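You operate a simulated robot arm through the tools that you are given. There is no shell and no other tool. Be economical: measure what you need, move in short steps, check, and stop when the job is done.

You run a simulated robot arm. Do the job below in one go: nothing can be reset, and whatever is moved stays where it is left.

Task
Get ready to polish: BROWN tin open, brush loaded from it, cloth out.
Fine: the orange cloth is in the shoe cabinet's drawer; it and the lid go on the cabinet top. Stand the polish brush back, shut the drawer; the other tin stays shut.

The check looks at the end state, three seconds after you hand in, the way a careful person would. Anything else that was tipped, shoved, dropped, spilled or broken makes it a failure. Lids that push on must go on centred and level and be pressed home; caps that screw on are set level and turned clockwise until they are tight. Flat cloth is picked up by pressing the open fingertips on it (5 to 10 N) and closing them slowly along it; thin cloth reads only 2 to 8 mm in the jaws.

Robot
A 6-joint arm with a two-finger parallel gripper, fixed in place. Base frame: the origin is at the foot of the arm, x ahead of it, y to its left, z up. Readings come in m, rad, newtons and seconds.
With the tool pointing down near the work surface it reaches from about 0.26 to 0.68 m from the base axis. Its first joint turns from -1.152 to 1.152 rad. Payload 2.9 kg.
The TCP is the grasp point between the finger pads, 0.03 m short of the fingertips. In the tool frame z runs along the fingers and y along their closing line. Largest opening 0.11 m; finger width 0.02, thickness 0.01; the body of the gripper, 0.048 by 0.112 m, starts 0.055 m behind the TCP.
Orientation is that of the tool frame in the base frame, as a unit quaternion [x, y, z, w]. With the fingers straight down and closing along the base's y, the tool's x points along the base's -x, its y along +y and its z along -z.

Tools
- The arm moves only by the tool move_arm. Its arguments are lists of equal length, an entry for each row: "slide": the shift along the base's x, y, z in m, a list of three; "turn": the turn, a rotation vector about the base's x, y, z in rad, a list of three; "gripper": the closure, from 0 (fully open) to 1 (shut). In form: {"slide": [[dx, dy, dz], ...], "turn": [[rx, ry, rz], ...], "gripper": [gripper, ...]}. A call has 1 to 10 rows; each row is the pose to reach, as a shift and turn from the pose commanded when the call began. Rows are played at 5 a second. More than 0.05 m and 0.15 rad between two rows, or a gripper value outside its range, and nothing of the call is played. Where a pose cannot be reached the arm comes as near as it can. A force on the tool above 40 N (or 10 N above the force at the start of the call, whichever is more), or a blocked arm, ends the call early, and 0.2 s more pass. Each finger travels about 0.108 m/s and halts on what it meets, pressing with about 42 N; the grip force reading is that of the motor and also rises with nothing between the fingers. The clock runs only during rows and for 0.2 s after the last one: add rows that repeat a pose to give the fingers time. The reply holds the time, the measured pose of the TCP, the force on the tool along the base axes, the opening and the grip force, in the units named above and with some noise, and new pictures: "views" is both (left out), scene, wrist or none.
- Cameras (640 x 400 px; columns grow to the right, rows downward): "scene" is fixed at [0.0641, 0.4227, 1.3918]; the picture's right is [-0.87, -0.49, 0.00], its down [-0.23, 0.41, -0.88] and it looks along [0.43, -0.77, -0.47] (base axes); focal length 304 px, centre (320, 200). "wrist" rides on the gripper at [0.072, 0.017, -0.103] in the tool frame; the picture's right is [-0.23, 0.97, 0.00], its down [-0.76, -0.18, -0.62] and it looks along [-0.61, -0.14, 0.78] (tool axes); focal length 222 px, centre (320, 200).
- probe_pixels(camera, pixels): there is no depth. For up to 12 entries [column, row, z] of the newest picture of that camera ("zoom" is the newest enlarged one), the place [x, y] in the base frame at which the ray of that pixel passes the height z, good to about 0.003 m. It takes no simulated time.
- inspect(camera, box): a new picture of the part [left, top, right, bottom] of that camera's present view, enlarged. It takes no simulated time.
- finish_job(): hands the job in; it is judged then, once.

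Go step by step. Measure first, check grasps and placings, and put right what went wrong. The budget is 80 turns and 200 pictures, counting those below and the enlarged ones. Unless the task says otherwise, let go and move clear before handing in, and close with one line.

The tools are called after "Call:" as name(argument=value, ...) on one line, values as JSON. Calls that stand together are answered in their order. move_arm: Moves the arm, as the interface text tells. Its arguments: {"type":"object","properties":{"slide":{"type":"array"},"turn":{"type":"array"},"gripper":{"type":"array"},"views":{"type":"string","enum":["both","scene","wrist","none"]}},"required":["slide","turn","gripper"]} The other tools are called the same way: probe_pixels (camera, pixels) gives the place at which the rays of pixels pass given heights; inspect (camera, box) takes an enlarged picture of a part of a camera's view; finish_job () hands the job in.

At the start:

```text
clock: 0.0
position: [0.3477, -0.1626, 1.2614]
orientation: [0.001, 1.0, 0.0, 0.0]
ft_force: [-0.9, -0.6, 0.9]
width: 0.1098
grasp_force: 0.0
```

scene: 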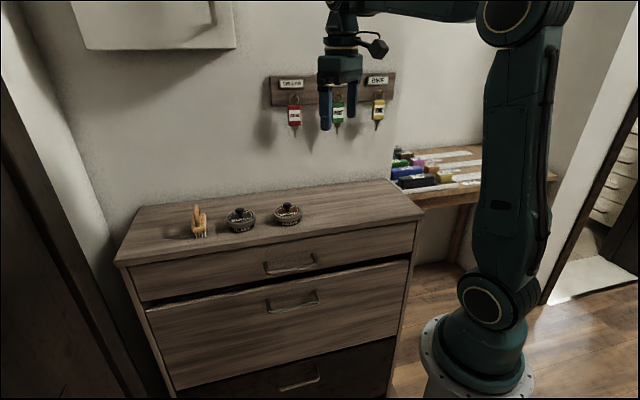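
wrist: 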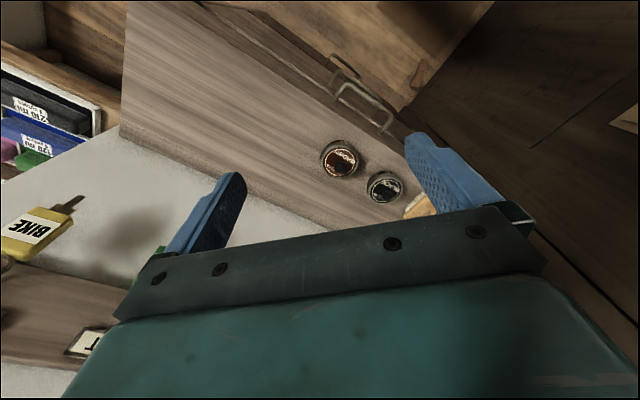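

The scene shows a cabinet with a brush (200,220), and two tins (240,220) and (288,214), with a top drawer handle near (290,264). I'll enlarge these and probe positions.

Call:
inspect(camera="scene", box=[170, 180, 330, 280])

Call:
inspect(camera="wrist", box=[300, 40, 460, 240])

Call:
probe_pixels(camera="scene", pixels=[[115, 262, 0.829], [424, 216, 0.829], [390, 180, 0.829], [138, 207, 0.829], [200, 238, 0.829], [240, 228, 0.829], [288, 222, 0.829], [264, 268, 0.78], [318, 260, 0.78], [290, 270, 0.78]])

Call:
probe_pixels(camera="wrist", pixels=[[340, 158, 0.85], [384, 186, 0.85], [332, 95, 0.77], [388, 130, 0.77], [122, 138, 0.829], [335, 70, 0.829], [410, 145, 0.829]])

```text
4.00 times, centred on (250, 230) of scene
```

zoom: 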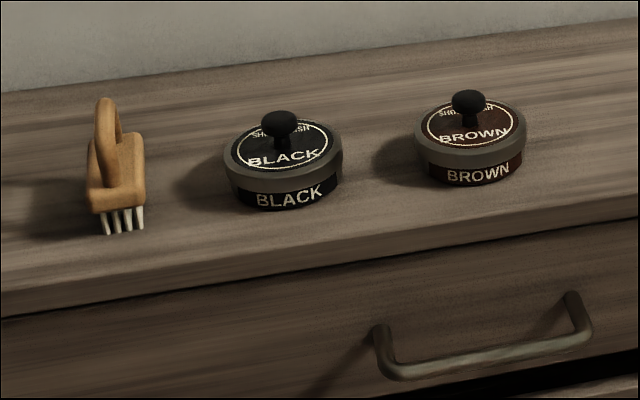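

```text
2.00 times, centred on (380, 140) of wrist
```

zoom: 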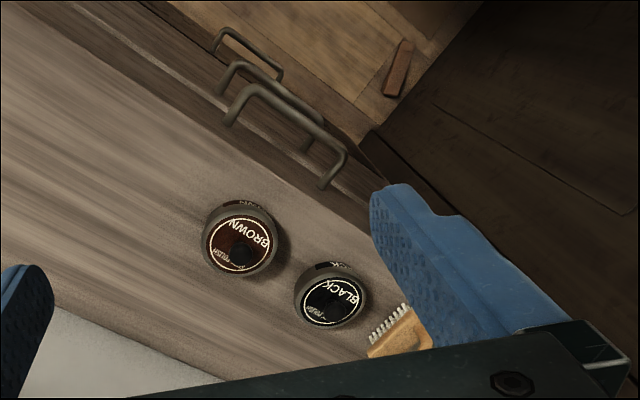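

```text
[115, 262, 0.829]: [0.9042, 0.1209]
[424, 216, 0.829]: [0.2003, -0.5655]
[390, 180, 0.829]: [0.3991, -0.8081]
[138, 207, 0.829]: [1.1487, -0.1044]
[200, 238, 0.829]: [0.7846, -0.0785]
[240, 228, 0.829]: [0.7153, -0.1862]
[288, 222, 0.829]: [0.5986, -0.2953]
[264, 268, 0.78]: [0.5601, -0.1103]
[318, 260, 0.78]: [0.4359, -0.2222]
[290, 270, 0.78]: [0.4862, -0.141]
```

```text
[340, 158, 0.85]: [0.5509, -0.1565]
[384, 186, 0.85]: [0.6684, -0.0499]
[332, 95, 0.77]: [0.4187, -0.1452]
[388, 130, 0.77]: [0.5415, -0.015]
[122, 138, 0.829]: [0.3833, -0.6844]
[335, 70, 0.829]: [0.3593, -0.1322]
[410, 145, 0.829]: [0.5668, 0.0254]
```

The two cameras disagree if the top is at 0.829: the rays for the brown tin cross near (0.50,-0.15,0.93), so the top may lie higher. I'll move for a second view with the gripper yawed 45° to match the cabinet.

Call:
move_arm(slide=[[0.01, -0.005, -0.02], [0.02, -0.01, -0.04], [0.03, -0.015, -0.06], [0.04, -0.02, -0.08], [0.05, -0.03, -0.1], [0.05, -0.04, -0.11]], turn=[[0, 0, 0.13], [0, 0, 0.26], [0, 0, 0.39], [0, 0, 0.52], [0, 0, 0.65], [0, 0, 0.785]], gripper=[0, 0, 0, 0, 0, 0])

```text
clock: 1.4
position: [0.4001, -0.2021, 1.1505]
orientation: [-0.384, 0.924, -0.001, 0.001]
ft_force: [0.2, 0.2, -0.1]
width: 0.11
grasp_force: 0.0
```

scene: 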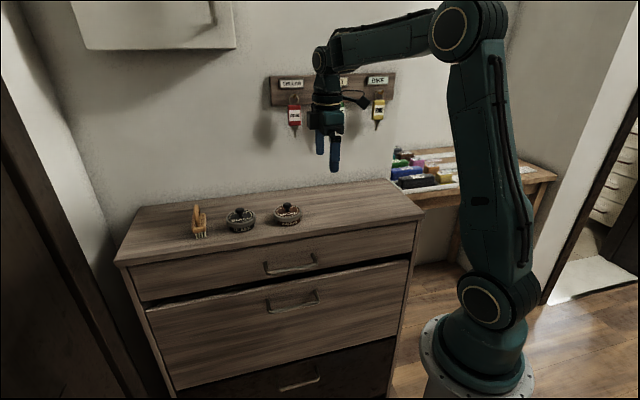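
wrist: 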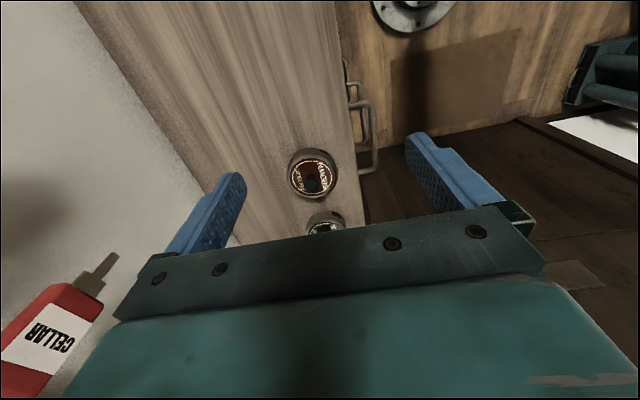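

The brown tin is now at (313,175) in the wrist picture, and the handle at (360,140). I'll probe it at two heights to triangulate by wrist motion.

Call:
inspect(camera="wrist", box=[260, 60, 420, 240])

Call:
probe_pixels(camera="wrist", pixels=[[313, 175, 0.85], [313, 175, 0.95], [362, 222, 0.829], [362, 222, 0.92], [335, 0, 0.829], [335, 0, 0.92], [378, 175, 0.87], [345, 60, 0.87]])

Call:
probe_pixels(camera="scene", pixels=[[288, 206, 0.95], [288, 206, 0.85], [288, 222, 0.92], [240, 228, 0.92], [200, 238, 0.92], [115, 262, 0.92], [424, 216, 0.92]])

```text
2.22 times, centred on (340, 150) of wrist
```

zoom: 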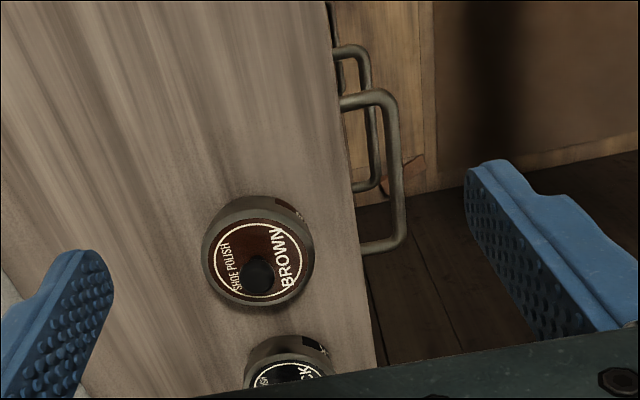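

```text
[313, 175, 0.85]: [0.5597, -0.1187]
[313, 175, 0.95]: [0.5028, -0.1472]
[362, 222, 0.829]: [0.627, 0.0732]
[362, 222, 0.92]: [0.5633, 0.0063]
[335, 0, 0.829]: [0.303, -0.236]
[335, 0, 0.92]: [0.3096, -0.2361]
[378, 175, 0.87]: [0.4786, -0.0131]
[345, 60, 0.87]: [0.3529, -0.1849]
```

```text
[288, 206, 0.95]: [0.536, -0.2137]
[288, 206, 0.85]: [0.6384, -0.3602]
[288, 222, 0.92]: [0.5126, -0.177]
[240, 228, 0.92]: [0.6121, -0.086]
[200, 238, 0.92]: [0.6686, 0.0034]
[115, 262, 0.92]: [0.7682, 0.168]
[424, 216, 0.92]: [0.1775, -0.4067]
```

Rays put the brown lid's knob near (0.49,-0.16,0.98), so the cabinet top is at about 0.925. Next I move over the handle for a precise look.

Call:
probe_pixels(camera="wrist", pixels=[[369, 103, 0.88], [374, 168, 0.88], [369, 103, 0.85], [374, 168, 0.85]])

Call:
probe_pixels(camera="scene", pixels=[[268.8, 273, 0.88], [317.5, 263, 0.88], [268.8, 273, 0.85], [317.5, 263, 0.85]])

Call:
move_arm(slide=[[-0.02, 0.03, 0], [-0.04, 0.06, -0.01], [-0.04, 0.09, -0.03], [-0.04, 0.09, -0.05]], turn=[[0, 0, 0], [0, 0, 0], [0, 0, 0], [0, 0, 0]], gripper=[0, 0, 0, 0])

```text
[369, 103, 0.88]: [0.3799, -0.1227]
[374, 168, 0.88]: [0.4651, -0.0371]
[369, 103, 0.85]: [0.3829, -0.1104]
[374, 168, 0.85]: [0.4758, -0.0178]
```

```text
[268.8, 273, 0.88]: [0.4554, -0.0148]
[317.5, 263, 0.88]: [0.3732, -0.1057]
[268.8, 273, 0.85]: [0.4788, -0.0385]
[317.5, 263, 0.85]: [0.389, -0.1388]
```

```text
clock: 2.4
position: [0.3565, -0.1087, 1.1013]
orientation: [-0.383, 0.924, 0.0, 0.0]
ft_force: [-0.3, -0.2, -0.2]
width: 0.11
grasp_force: 0.0
```

scene: 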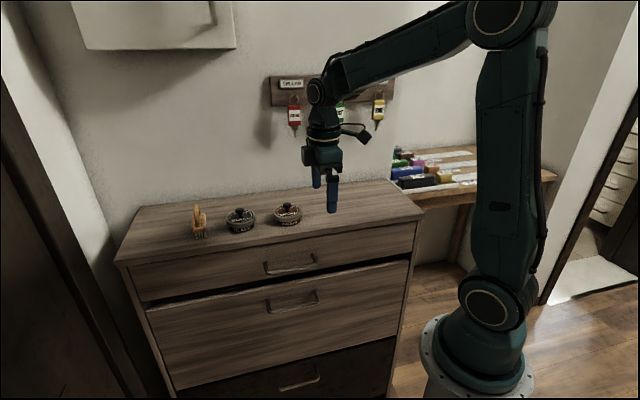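
wrist: 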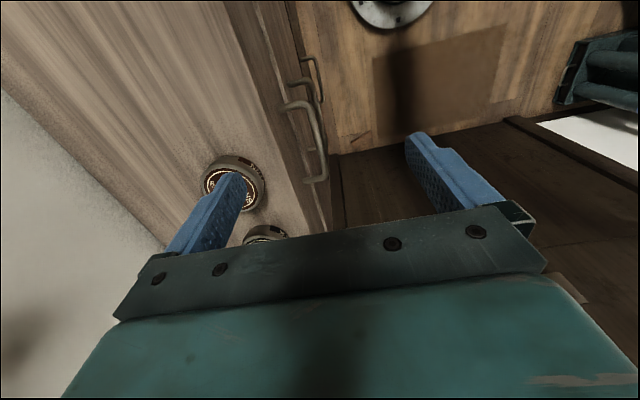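

Handle bar is at roughly (0.424,-0.072,0.867). I'll zoom to refine from this closer view.

Call:
inspect(camera="wrist", box=[240, 40, 360, 200])

Call:
inspect(camera="scene", box=[250, 230, 340, 290])

```text
2.50 times, centred on (300, 120) of wrist
```

zoom: 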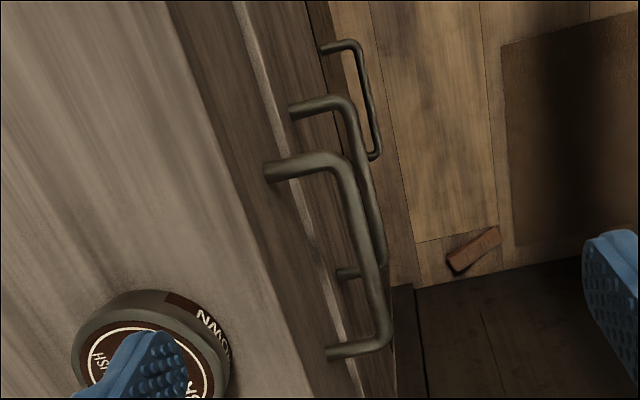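

```text
6.67 times, centred on (295, 260) of scene
```

zoom: 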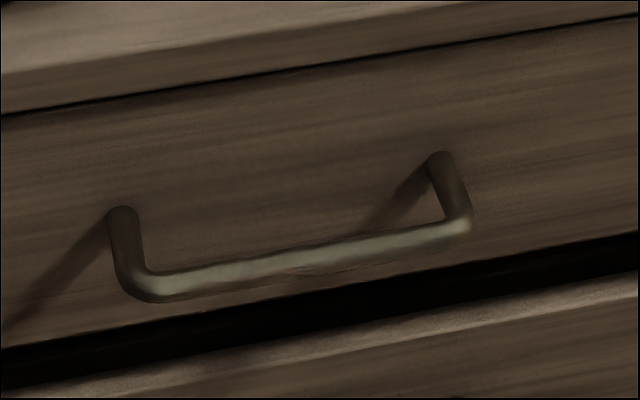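

Probing the bar ends and post roots in both views to fix the handle.

Call:
probe_pixels(camera="wrist", pixels=[[310, 106, 0.88], [310, 106, 0.85], [324, 178, 0.88], [324, 178, 0.85], [279, 109, 0.867], [304, 181, 0.867]])

Call:
probe_pixels(camera="scene", pixels=[[269.5, 273.5, 0.88], [269.5, 273.5, 0.85], [316, 264.8, 0.88], [316, 264.8, 0.85], [265.4, 262.5, 0.867], [313, 254.5, 0.867]])

```text
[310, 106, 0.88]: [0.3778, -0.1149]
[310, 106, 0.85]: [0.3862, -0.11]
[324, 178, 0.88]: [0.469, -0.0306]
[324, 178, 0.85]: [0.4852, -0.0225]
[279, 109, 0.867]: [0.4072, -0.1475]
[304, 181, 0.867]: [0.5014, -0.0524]
```

```text
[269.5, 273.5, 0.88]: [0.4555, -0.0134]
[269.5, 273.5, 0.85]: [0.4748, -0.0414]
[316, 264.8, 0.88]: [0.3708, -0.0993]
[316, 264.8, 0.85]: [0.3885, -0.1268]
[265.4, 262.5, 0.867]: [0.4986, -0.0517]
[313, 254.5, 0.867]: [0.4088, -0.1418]
```

The bar centre is (0.4255,-0.0695,0.8655), standing off 0.04 from the face, running at 45°. I go above it with the jaws at about 36 mm, then down in steps.

Call:
move_arm(slide=[[0.03, 0.015, -0.03], [0.06, 0.03, -0.06], [0.069, 0.039, -0.1], [0.069, 0.039, -0.14], [0.069, 0.039, -0.14]], turn=[[0, 0, 0], [0, 0, 0], [0, 0, 0], [0, 0, 0], [0, 0, 0]], gripper=[0.3, 0.67, 0.67, 0.67, 0.67])

Call:
inspect(camera="wrist", box=[220, 60, 420, 240])

```text
clock: 3.6
position: [0.4255, -0.0734, 0.9587]
orientation: [-0.384, 0.923, 0.0, 0.0]
ft_force: [-0.6, 0.2, 0.9]
width: 0.0364
grasp_force: 0.1
```

scene: 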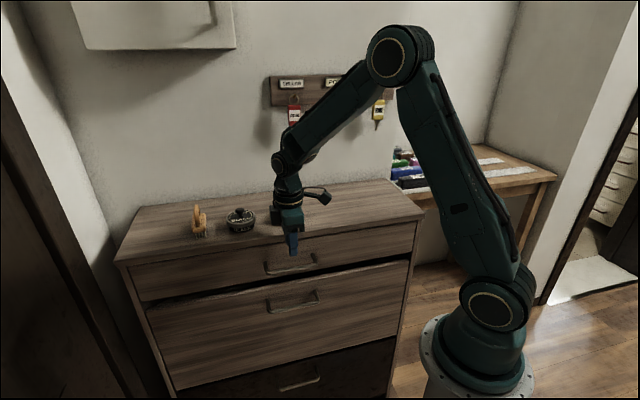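
wrist: 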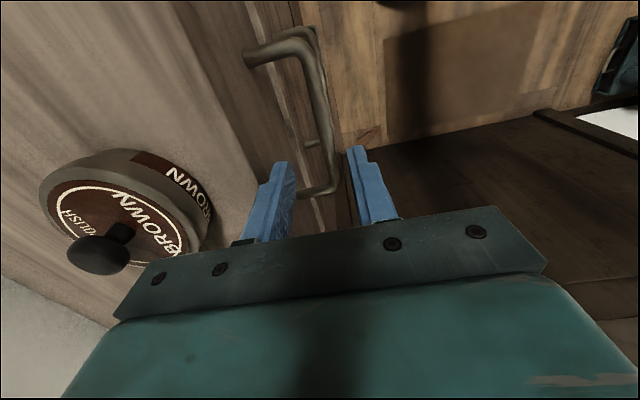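

```text
2.22 times, centred on (320, 150) of wrist
```

zoom: 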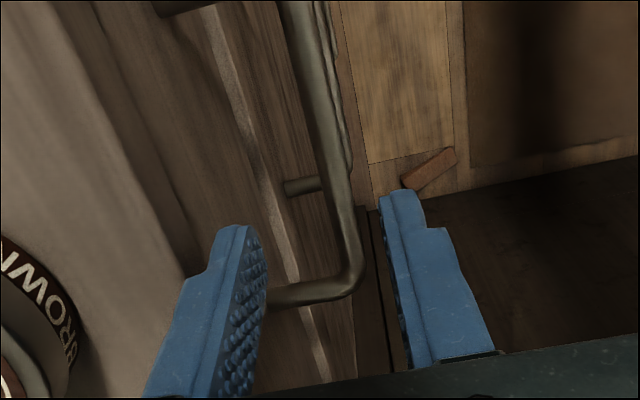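

The bar appears between the finger planes; I check its position from here.

Call:
probe_pixels(camera="zoom", pixels=[[318, 80, 0.8655], [338, 180, 0.8655], [345, 285, 0.8655], [240, 100, 0.925], [270, 292, 0.8655]])

```text
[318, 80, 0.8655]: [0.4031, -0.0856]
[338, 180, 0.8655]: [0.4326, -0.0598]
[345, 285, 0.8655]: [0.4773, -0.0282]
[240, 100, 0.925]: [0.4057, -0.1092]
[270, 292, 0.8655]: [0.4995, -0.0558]
```

The bar sits 4 mm further out than the jaw centre, so I shift, descend to z≈0.885 and close.

Call:
move_arm(slide=[[-0.003, 0.004, -0.02], [-0.003, 0.004, -0.04], [-0.003, 0.004, -0.06], [-0.003, 0.004, -0.074], [-0.003, 0.004, -0.074]], turn=[[0, 0, 0], [0, 0, 0], [0, 0, 0], [0, 0, 0], [0, 0, 0]], gripper=[0.67, 0.67, 0.67, 0.67, 0.67])

```text
clock: 4.6
position: [0.4257, -0.0683, 0.8939]
orientation: [-0.381, 0.924, -0.003, 0.004]
ft_force: [-2.8, 0.9, 7.9]
width: 0.0365
grasp_force: 0.0
stopped in row 5: the force on the tool passed its limit (the readings are from after the stop); the commanded pose is now the measured one
```

scene: 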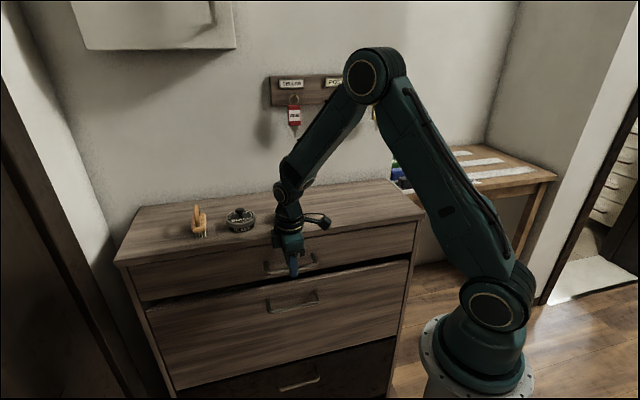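
wrist: 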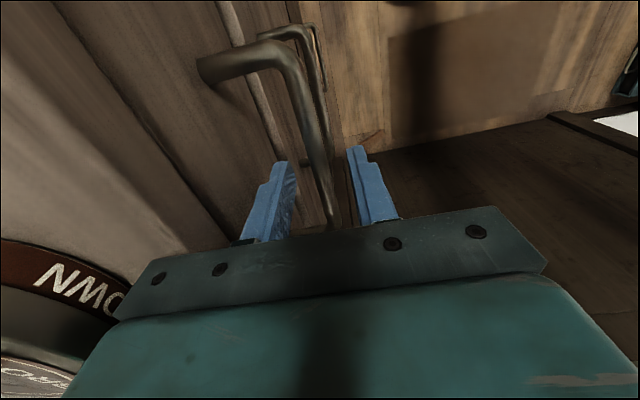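

The upward push of 8 N at z=0.894 means the gripper's body touched the cabinet top (about 0.945). I back up and tilt the gripper 30° so its body clears the top's edge.

Call:
move_arm(slide=[[0, 0, 0.03], [-0.005, 0.005, 0.06], [-0.015, 0.015, 0.06], [-0.025, 0.024, 0.06], [-0.025, 0.024, 0.06], [-0.025, 0.024, 0.06], [-0.025, 0.024, 0.028], [-0.025, 0.024, 0.028]], turn=[[0, 0, 0], [0, 0, 0], [-0.09, -0.09, 0], [-0.18, -0.18, 0], [-0.27, -0.27, 0], [-0.37, -0.37, 0], [-0.37, -0.37, 0], [-0.37, -0.37, 0]], gripper=[0.67, 0.67, 0.75, 0.75, 0.75, 0.75, 0.75, 0.75])

Call:
inspect(camera="wrist", box=[220, 60, 420, 240])

Call:
inspect(camera="scene", box=[190, 180, 350, 290])

```text
clock: 6.4
position: [0.3986, -0.0426, 0.9212]
orientation: [-0.368, 0.892, -0.243, 0.103]
ft_force: [-0.2, -0.3, 0.2]
width: 0.0276
grasp_force: 0.0
```

scene: 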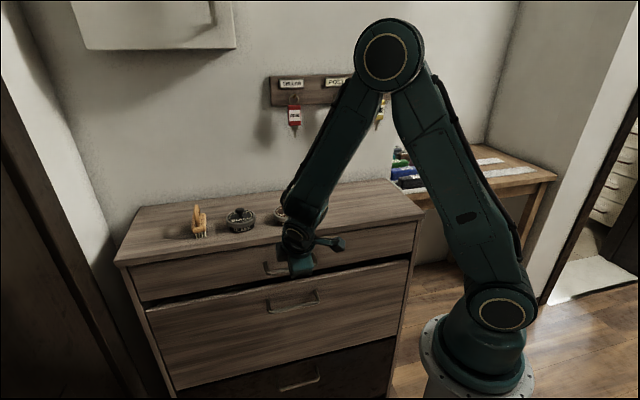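
wrist: 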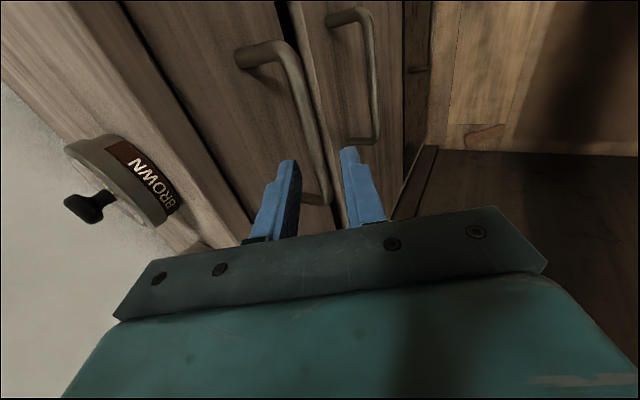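

```text
2.22 times, centred on (320, 150) of wrist
```

zoom: 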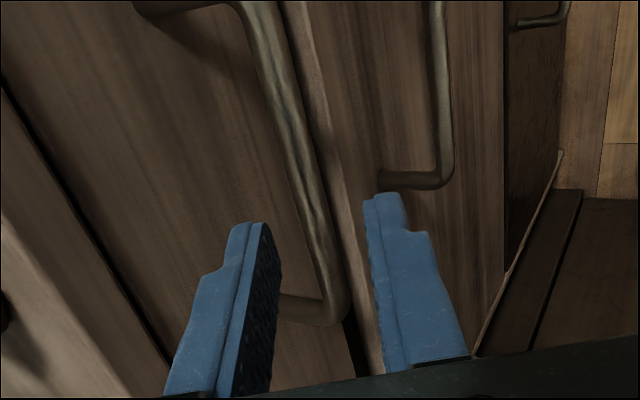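

```text
3.64 times, centred on (270, 235) of scene
```

zoom: 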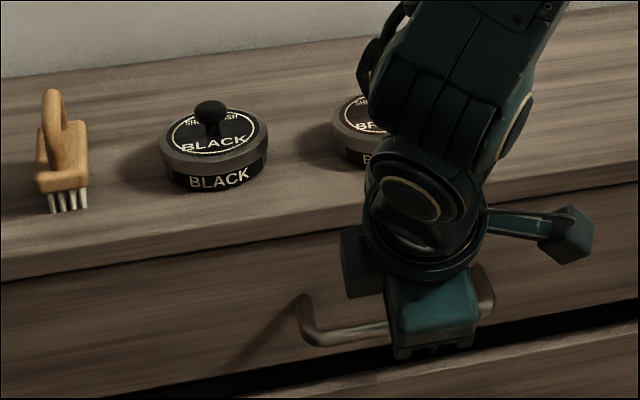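

The bar runs right between the fingers at zoom (315,240). I advance 5 cm along the fingers.

Call:
move_arm(slide=[[0.006, -0.006, -0.014], [0.012, -0.012, -0.028], [0.019, -0.019, -0.043], [0.019, -0.019, -0.043]], turn=[[0, 0, 0], [0, 0, 0], [0, 0, 0], [0, 0, 0]], gripper=[0.75, 0.75, 0.75, 0.75], views="wrist")

Call:
inspect(camera="wrist", box=[220, 60, 420, 240])

```text
clock: 7.4
position: [0.4178, -0.0635, 0.8802]
orientation: [-0.368, 0.892, -0.242, 0.102]
ft_force: [-0.7, -0.4, -0.2]
width: 0.0277
grasp_force: 0.1
```

wrist: 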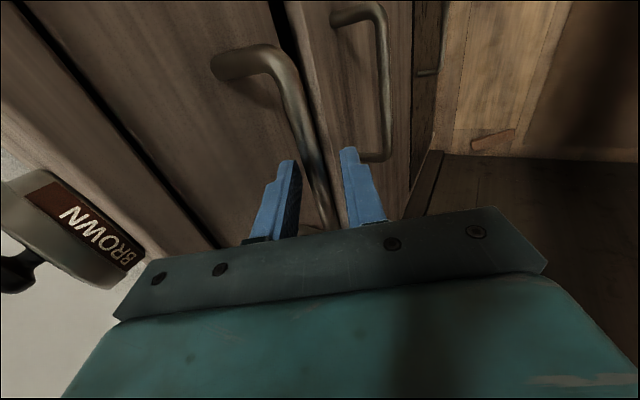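

```text
2.22 times, centred on (320, 150) of wrist
```

zoom: 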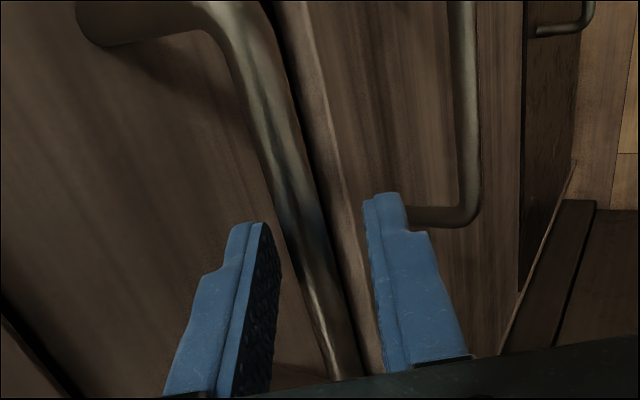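

The bar is between the pads; I close on it.

Call:
move_arm(slide=[[0, 0, 0], [0, 0, 0], [0, 0, 0]], turn=[[0, 0, 0], [0, 0, 0], [0, 0, 0]], gripper=[0.9, 1, 1], views="wrist")

```text
clock: 8.2
position: [0.4178, -0.0628, 0.8802]
orientation: [-0.368, 0.891, -0.243, 0.103]
ft_force: [2.8, -3.8, 10.8]
width: 0.0117
grasp_force: 45.1
```

wrist: 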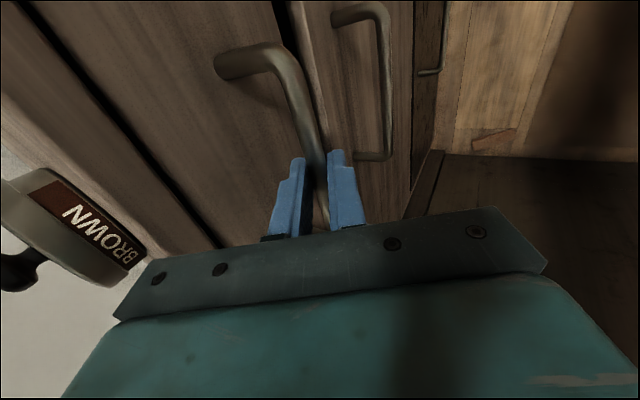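

The bar is gripped (11.7 mm, 45 N). I pull straight out along (-0.707,0.707).

Call:
move_arm(slide=[[-0.01, 0.01, 0], [-0.02, 0.02, 0], [-0.032, 0.032, 0], [-0.044, 0.044, 0], [-0.056, 0.056, 0], [-0.068, 0.068, 0], [-0.08, 0.08, 0], [-0.092, 0.092, 0], [-0.1, 0.1, 0]], turn=[[0, 0, 0], [0, 0, 0], [0, 0, 0], [0, 0, 0], [0, 0, 0], [0, 0, 0], [0, 0, 0], [0, 0, 0], [0, 0, 0]], gripper=[1, 1, 1, 1, 1, 1, 1, 1, 1])

```text
clock: 9.6
position: [0.3519, 0.0031, 0.8793]
orientation: [-0.368, 0.891, -0.246, 0.103]
ft_force: [-2.3, -2.6, 1.4]
width: 0.0117
grasp_force: 44.8
stopped in row 7: the force on the tool passed its limit (the readings are from after the stop); the commanded pose is now the measured one
```

scene: 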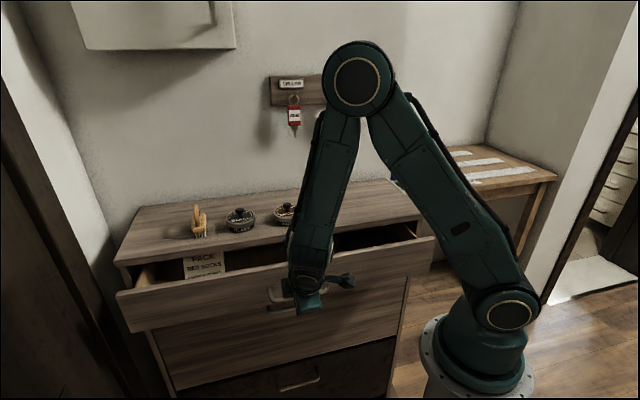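
wrist: 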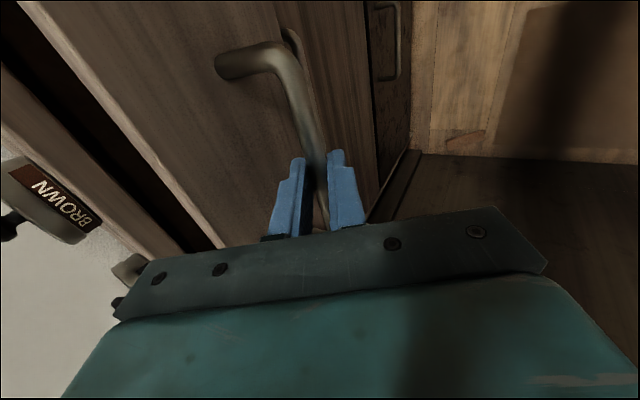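

The drawer came out 9 cm and then stopped, perhaps at its end. I look inside it in the scene before pulling more.

Call:
inspect(camera="scene", box=[110, 200, 440, 340])

```text
1.94 times, centred on (275, 270) of scene
```

zoom: 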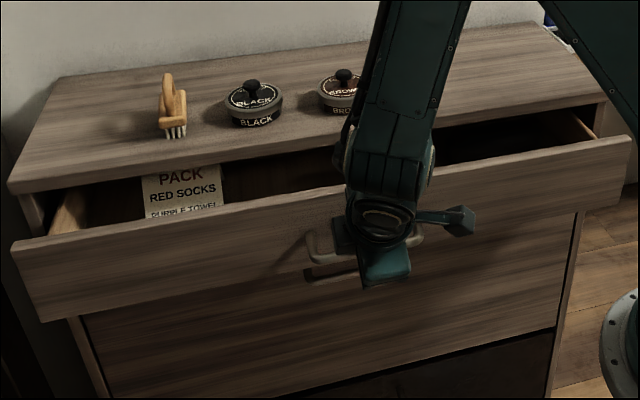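

A packing list lies in the drawer; the cloth isn't visible yet. I try a gentle further pull.

Call:
move_arm(slide=[[-0.005, 0.005, 0], [-0.012, 0.012, 0], [-0.02, 0.02, 0], [-0.03, 0.03, 0], [-0.04, 0.04, 0], [-0.05, 0.05, 0]], turn=[[0, 0, 0], [0, 0, 0], [0, 0, 0], [0, 0, 0], [0, 0, 0], [0, 0, 0]], gripper=[1, 1, 1, 1, 1, 1])

```text
clock: 11.0
position: [0.3011, 0.0528, 0.88]
orientation: [-0.368, 0.891, -0.247, 0.103]
ft_force: [-6.7, -6.5, 35.9]
width: 0.0116
grasp_force: 45.4
```

scene: 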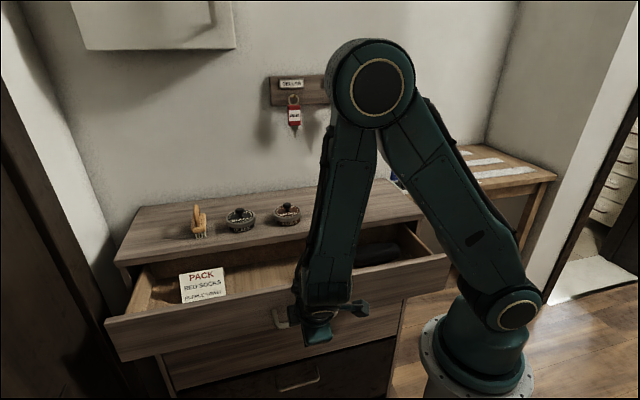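
wrist: 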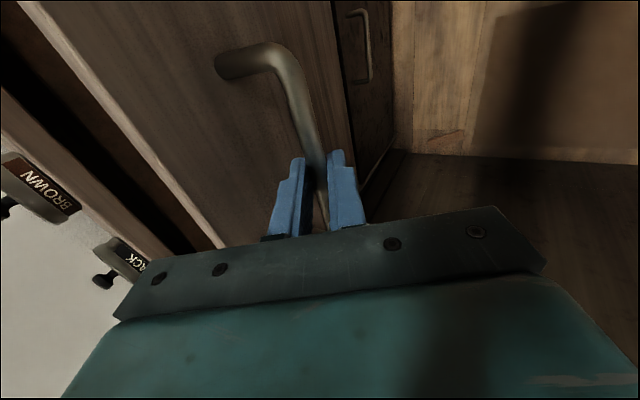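

Drawer is out about 16.5 cm. I release and back off along the fingers, then rise for a look inside.

Call:
move_arm(slide=[[0, 0, 0], [0, 0, 0], [-0.006, 0.006, 0.014], [-0.012, 0.012, 0.029], [-0.018, 0.018, 0.044], [-0.018, 0.018, 0.08], [0.0, 0.0, 0.12], [0.01, -0.01, 0.16]], turn=[[0, 0, 0], [0, 0, 0], [0, 0, 0], [0, 0, 0], [0, 0, 0], [0.1, 0.1, 0], [0.2, 0.2, 0], [0.3, 0.3, 0]], gripper=[0.75, 0.75, 0.75, 0.75, 0.75, 0.75, 0.75, 0.75])

```text
clock: 12.8
position: [0.3127, 0.043, 1.0406]
orientation: [-0.381, 0.923, -0.051, 0.022]
ft_force: [-0.8, -0.3, -0.1]
width: 0.0275
grasp_force: 0.2
```

scene: 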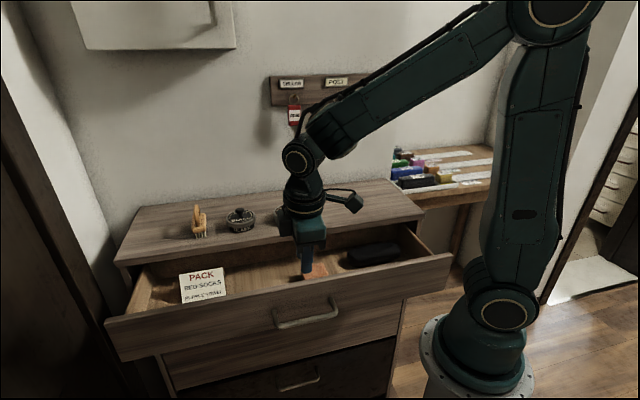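
wrist: 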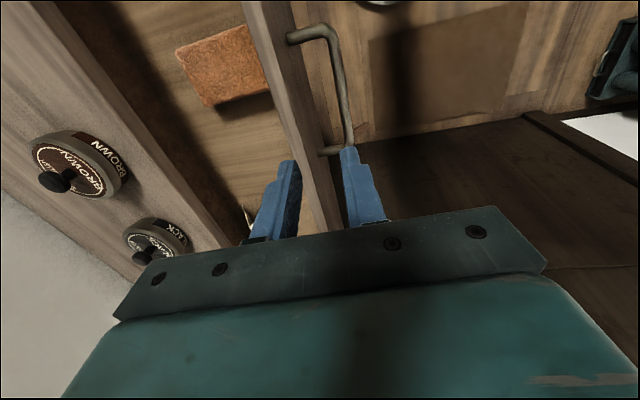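

The orange cloth shows at wrist (225,65) in the drawer. I level the tool, rise and shift so both cameras see it.

Call:
move_arm(slide=[[-0.01, -0.03, 0.03], [-0.02, -0.06, 0.06], [-0.01, -0.09, 0.08]], turn=[[0.04, 0.04, 0], [0.075, 0.075, 0], [0.075, 0.075, 0]], gripper=[0.5, 0.5, 0.5])

Call:
inspect(camera="scene", box=[130, 210, 430, 320])

Call:
inspect(camera="wrist", box=[160, 0, 400, 240])

```text
clock: 13.6
position: [0.3029, -0.0498, 1.1223]
orientation: [-0.382, 0.924, -0.004, 0.003]
ft_force: [0.9, 0.0, 0.1]
width: 0.0552
grasp_force: 0.0
```

scene: 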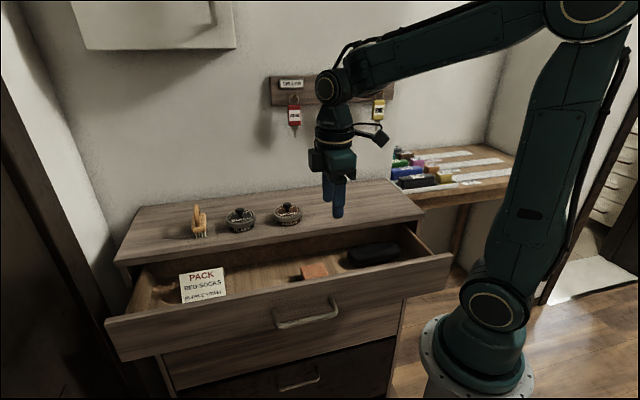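
wrist: 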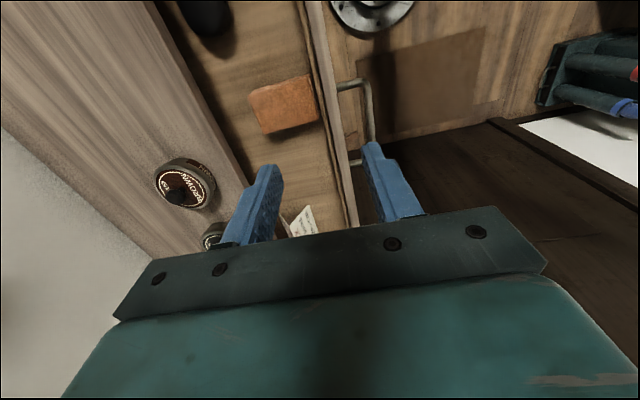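

```text
2.13 times, centred on (280, 265) of scene
```

zoom: 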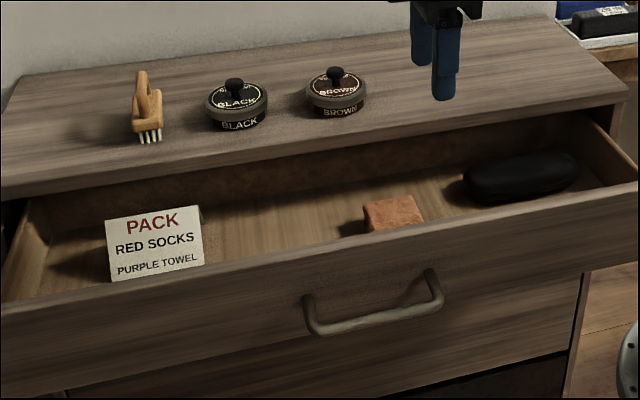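

```text
1.67 times, centred on (280, 120) of wrist
```

zoom: 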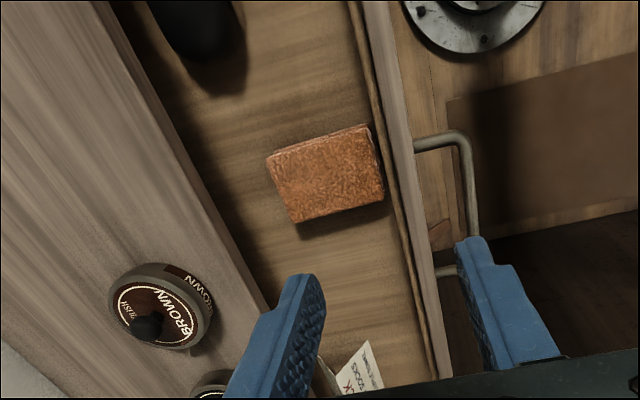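

The cloth is a small folded block with corners at zoom (268,155), (368,125), (384,195), (300,222). I probe them to find its position and height.

Call:
probe_pixels(camera="zoom", pixels=[[268, 155, 0.85], [368, 125, 0.85], [382, 188, 0.85], [294, 215, 0.85], [268, 155, 0.88], [368, 125, 0.88], [412, 135, 0.9], [444, 270, 0.9]])

Call:
inspect(camera="scene", box=[270, 230, 350, 280])

```text
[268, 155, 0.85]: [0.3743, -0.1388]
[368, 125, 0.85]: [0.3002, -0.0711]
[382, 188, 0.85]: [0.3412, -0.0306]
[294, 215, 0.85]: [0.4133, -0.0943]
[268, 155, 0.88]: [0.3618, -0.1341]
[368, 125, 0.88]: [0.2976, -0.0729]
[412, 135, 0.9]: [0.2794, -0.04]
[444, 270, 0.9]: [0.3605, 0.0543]
```

```text
8.00 times, centred on (310, 255) of scene
```

zoom: 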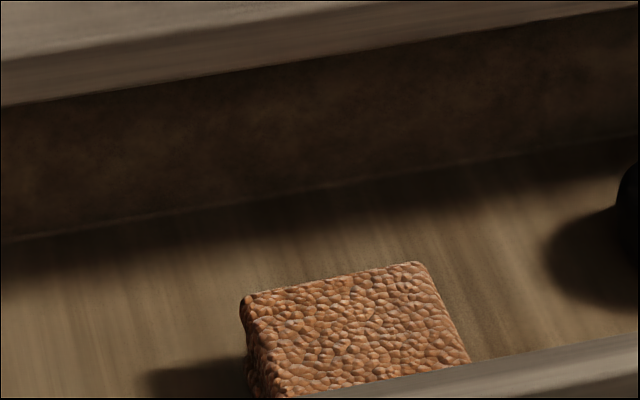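

Call:
probe_pixels(camera="scene", pixels=[[300.6, 267.2, 0.85], [322.5, 262.8, 0.85], [300.6, 267.2, 0.88], [322.5, 262.8, 0.88], [329, 274.5, 0.85], [105, 320, 0.9], [450, 253, 0.9]])

```text
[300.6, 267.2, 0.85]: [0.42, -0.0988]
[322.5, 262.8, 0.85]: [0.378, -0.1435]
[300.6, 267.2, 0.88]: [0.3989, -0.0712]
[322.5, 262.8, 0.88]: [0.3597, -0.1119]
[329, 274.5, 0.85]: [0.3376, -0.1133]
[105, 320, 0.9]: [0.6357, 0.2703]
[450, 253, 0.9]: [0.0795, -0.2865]
```

Cloth top is at z≈0.856, centred at (0.356,-0.083), about 58 mm wide along the cabinet's length and 98 mm the other way. I yaw the gripper −90° to close across the 58 mm and hover above.

Call:
move_arm(slide=[[0.005, -0.003, 0], [0.01, -0.007, 0], [0.016, -0.01, 0], [0.021, -0.013, 0], [0.027, -0.017, 0], [0.032, -0.02, 0], [0.037, -0.023, -0.02], [0.042, -0.026, -0.04], [0.048, -0.03, -0.06], [0.053, -0.033, -0.08]], turn=[[0, 0, -0.149], [0, 0, -0.298], [0, 0, -0.447], [0, 0, -0.596], [0, 0, -0.745], [0, 0, -0.894], [0, 0, -1.043], [0, 0, -1.192], [0, 0, -1.341], [0, 0, -1.49]], gripper=[0, 0, 0, 0, 0, 0, 0, 0, 0, 0], views="none")

Call:
move_arm(slide=[[0, 0, -0.02], [0, 0, -0.02]], turn=[[0, 0, -0.08], [0, 0, -0.08]], gripper=[0, 0])

```text
clock: 15.8
position: [0.3567, -0.0781, 1.0423]
orientation: [0.348, 0.938, -0.003, 0.0]
ft_force: [0.3, 0.1, -0.2]
width: 0.11
grasp_force: 0.0
```

```text
clock: 16.4
position: [0.3546, -0.079, 1.021]
orientation: [0.384, 0.923, -0.003, -0.001]
ft_force: [0.1, 0.9, 0.4]
width: 0.1101
grasp_force: 0.0
```

scene: 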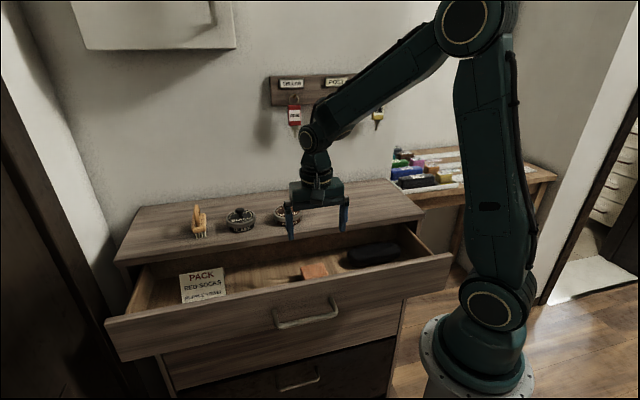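
wrist: 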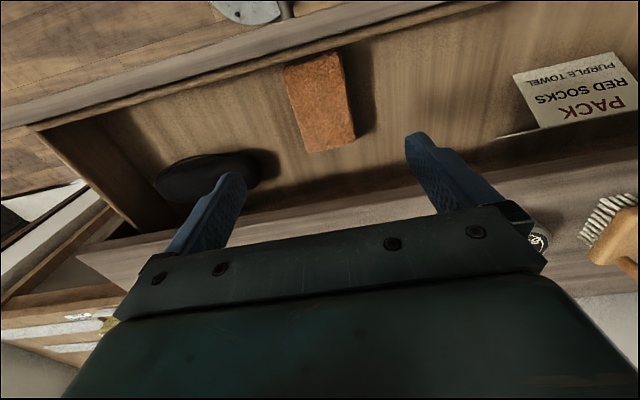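

The case at wrist (205,178) lies beside the cloth; I probe clearances.

Call:
probe_pixels(camera="wrist", pixels=[[286, 70, 0.856], [340, 52, 0.856], [356, 138, 0.856], [305, 152, 0.856], [256, 172, 0.86], [248, 160, 0.86], [300, 42, 0.9], [410, 190, 0.945], [230, 225, 0.945]])

```text
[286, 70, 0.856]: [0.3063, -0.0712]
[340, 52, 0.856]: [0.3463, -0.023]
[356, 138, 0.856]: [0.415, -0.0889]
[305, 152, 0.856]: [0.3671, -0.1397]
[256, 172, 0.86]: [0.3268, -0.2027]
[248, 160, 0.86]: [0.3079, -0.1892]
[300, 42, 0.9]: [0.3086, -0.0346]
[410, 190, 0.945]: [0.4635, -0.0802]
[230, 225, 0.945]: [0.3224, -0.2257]
```

Clear on both sides. I descend to TCP z≈0.868 (fingertips ~0.838), watching the force.

Call:
move_arm(slide=[[0.003, 0, -0.04], [0.003, 0, -0.08], [0.003, 0, -0.11], [0.003, 0, -0.13], [0.003, 0, -0.145], [0.003, 0, -0.154], [0.003, 0, -0.154]], turn=[[0, 0, 0], [0, 0, 0], [0, 0, 0], [0, 0, 0], [0, 0, 0], [0, 0, 0], [0, 0, 0]], gripper=[0, 0, 0, 0, 0, 0, 0])

Call:
inspect(camera="wrist", box=[160, 60, 480, 260])

```text
clock: 18.0
position: [0.3596, -0.081, 0.8661]
orientation: [0.383, 0.924, -0.003, -0.001]
ft_force: [0.2, 0.1, 0.2]
width: 0.1099
grasp_force: 0.1
```

scene: 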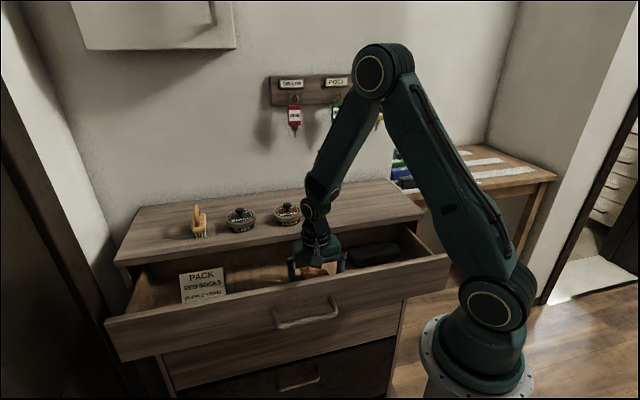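
wrist: 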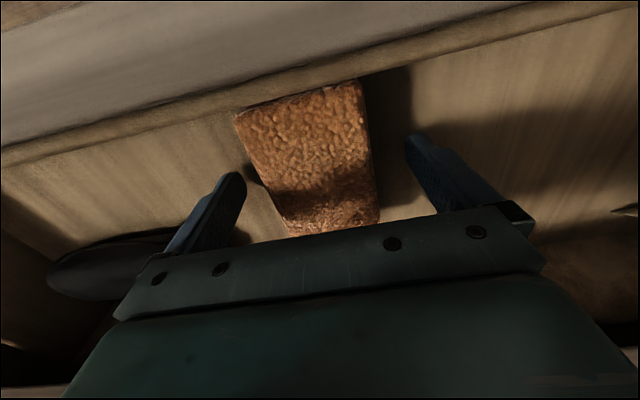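

```text
2.00 times, centred on (320, 160) of wrist
```

zoom: 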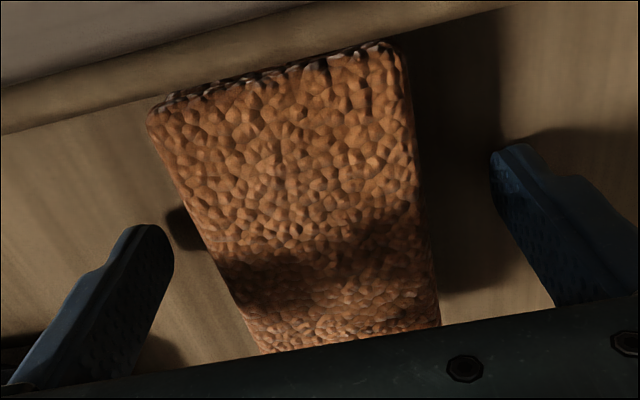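

No contact yet and the finger shadows show free floor below. I lower 7 mm more, then close slowly.

Call:
move_arm(slide=[[0, 0, -0.004], [0, 0, -0.007], [0, 0, -0.007], [0, 0, -0.007], [0, 0, -0.007], [0, 0, -0.007], [0, 0, -0.007]], turn=[[0, 0, 0], [0, 0, 0], [0, 0, 0], [0, 0, 0], [0, 0, 0], [0, 0, 0], [0, 0, 0]], gripper=[0, 0, 0.15, 0.3, 0.45, 0.6, 0.7], views="wrist")

```text
clock: 19.6
position: [0.3603, -0.0796, 0.8592]
orientation: [0.383, 0.924, -0.002, 0.001]
ft_force: [10.1, 8.3, 22.9]
width: 0.0643
grasp_force: 41.4
```

wrist: 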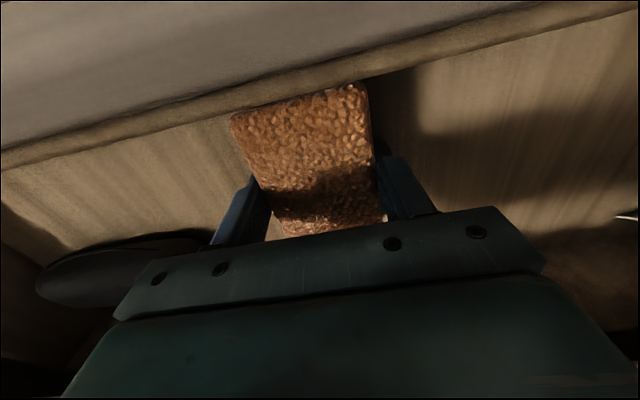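

Cloth gripped at 64 mm with 41 N. I lift it straight up to clear everything.

Call:
move_arm(slide=[[0, 0, 0.02], [0, 0, 0.05], [0, 0, 0.09], [0, 0, 0.13], [0, 0, 0.17], [0, 0, 0.21]], turn=[[0, 0, 0], [0, 0, 0], [0, 0, 0], [0, 0, 0], [0, 0, 0], [0, 0, 0]], gripper=[0.7, 0.7, 0.7, 0.7, 0.7, 0.7])

Call:
inspect(camera="scene", box=[220, 160, 420, 290])

Call:
probe_pixels(camera="scene", pixels=[[288, 226, 0.945], [240, 231, 0.945], [390, 180, 0.945], [424, 216, 0.945], [288, 204.5, 0.99], [240, 209, 0.99]])

```text
clock: 21.0
position: [0.3572, -0.0825, 1.0682]
orientation: [0.383, 0.924, -0.004, -0.001]
ft_force: [0.0, -0.4, -0.7]
width: 0.0638
grasp_force: 42.0
```

scene: 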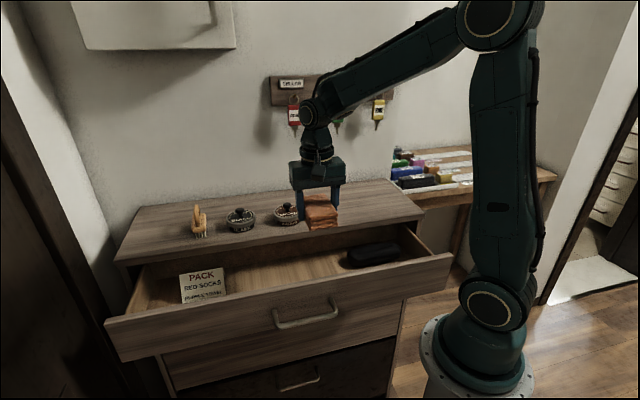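
wrist: 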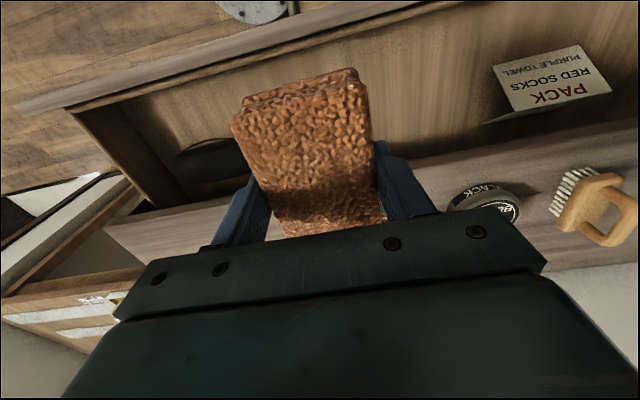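

```text
3.08 times, centred on (320, 225) of scene
```

zoom: 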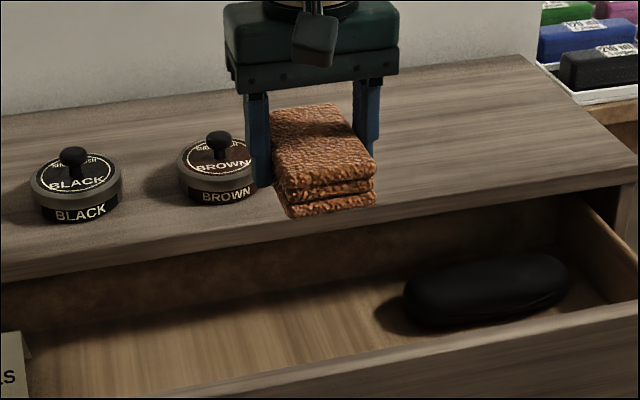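

```text
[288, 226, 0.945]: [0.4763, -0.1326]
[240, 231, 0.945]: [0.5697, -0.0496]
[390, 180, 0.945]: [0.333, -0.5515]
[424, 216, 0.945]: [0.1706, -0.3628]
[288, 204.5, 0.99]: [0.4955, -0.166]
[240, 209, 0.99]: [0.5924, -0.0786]
```

The folded cloth is held securely. I carry it right and back over the cabinet top to about (0.403,-0.262), then lower to just above.

Call:
move_arm(slide=[[0.006, -0.04, 0], [0.018, -0.08, 0], [0.03, -0.12, 0], [0.04, -0.16, 0], [0.046, -0.18, 0], [0.046, -0.18, -0.04], [0.046, -0.18, -0.07], [0.046, -0.18, -0.07]], turn=[[0, 0, 0], [0, 0, 0], [0, 0, 0], [0, 0, 0], [0, 0, 0], [0, 0, 0], [0, 0, 0], [0, 0, 0]], gripper=[0.7, 0.7, 0.7, 0.7, 0.7, 0.7, 0.7, 0.7])

Call:
inspect(camera="scene", box=[220, 140, 420, 270])

```text
clock: 22.8
position: [0.4047, -0.2614, 0.9957]
orientation: [0.384, 0.923, -0.004, 0.0]
ft_force: [0.0, 0.5, 0.2]
width: 0.0639
grasp_force: 41.9
```

scene: 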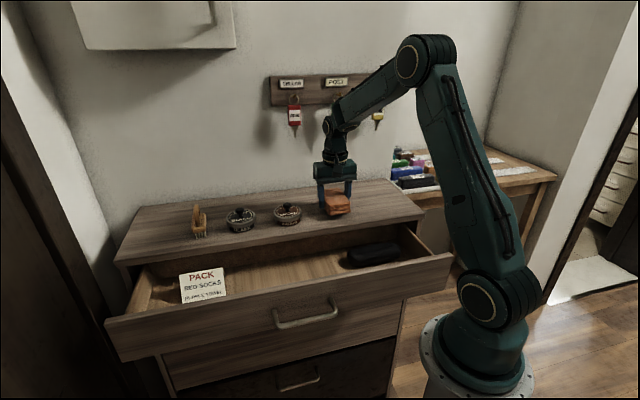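
wrist: 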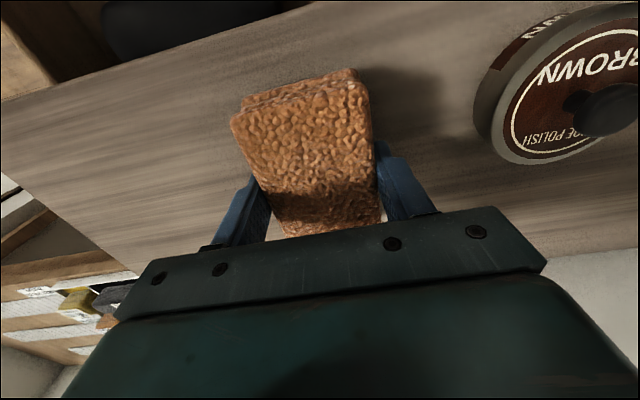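

```text
3.08 times, centred on (320, 205) of scene
```

zoom: 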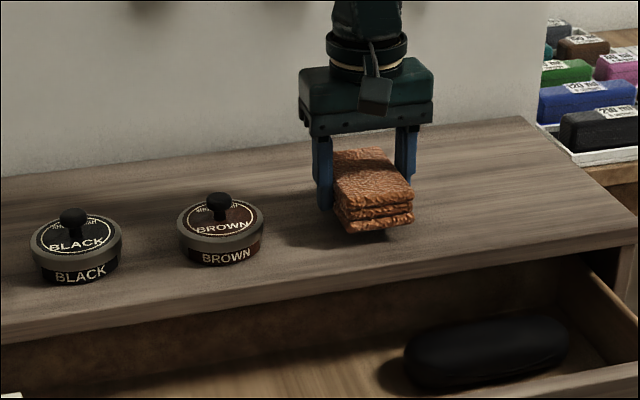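

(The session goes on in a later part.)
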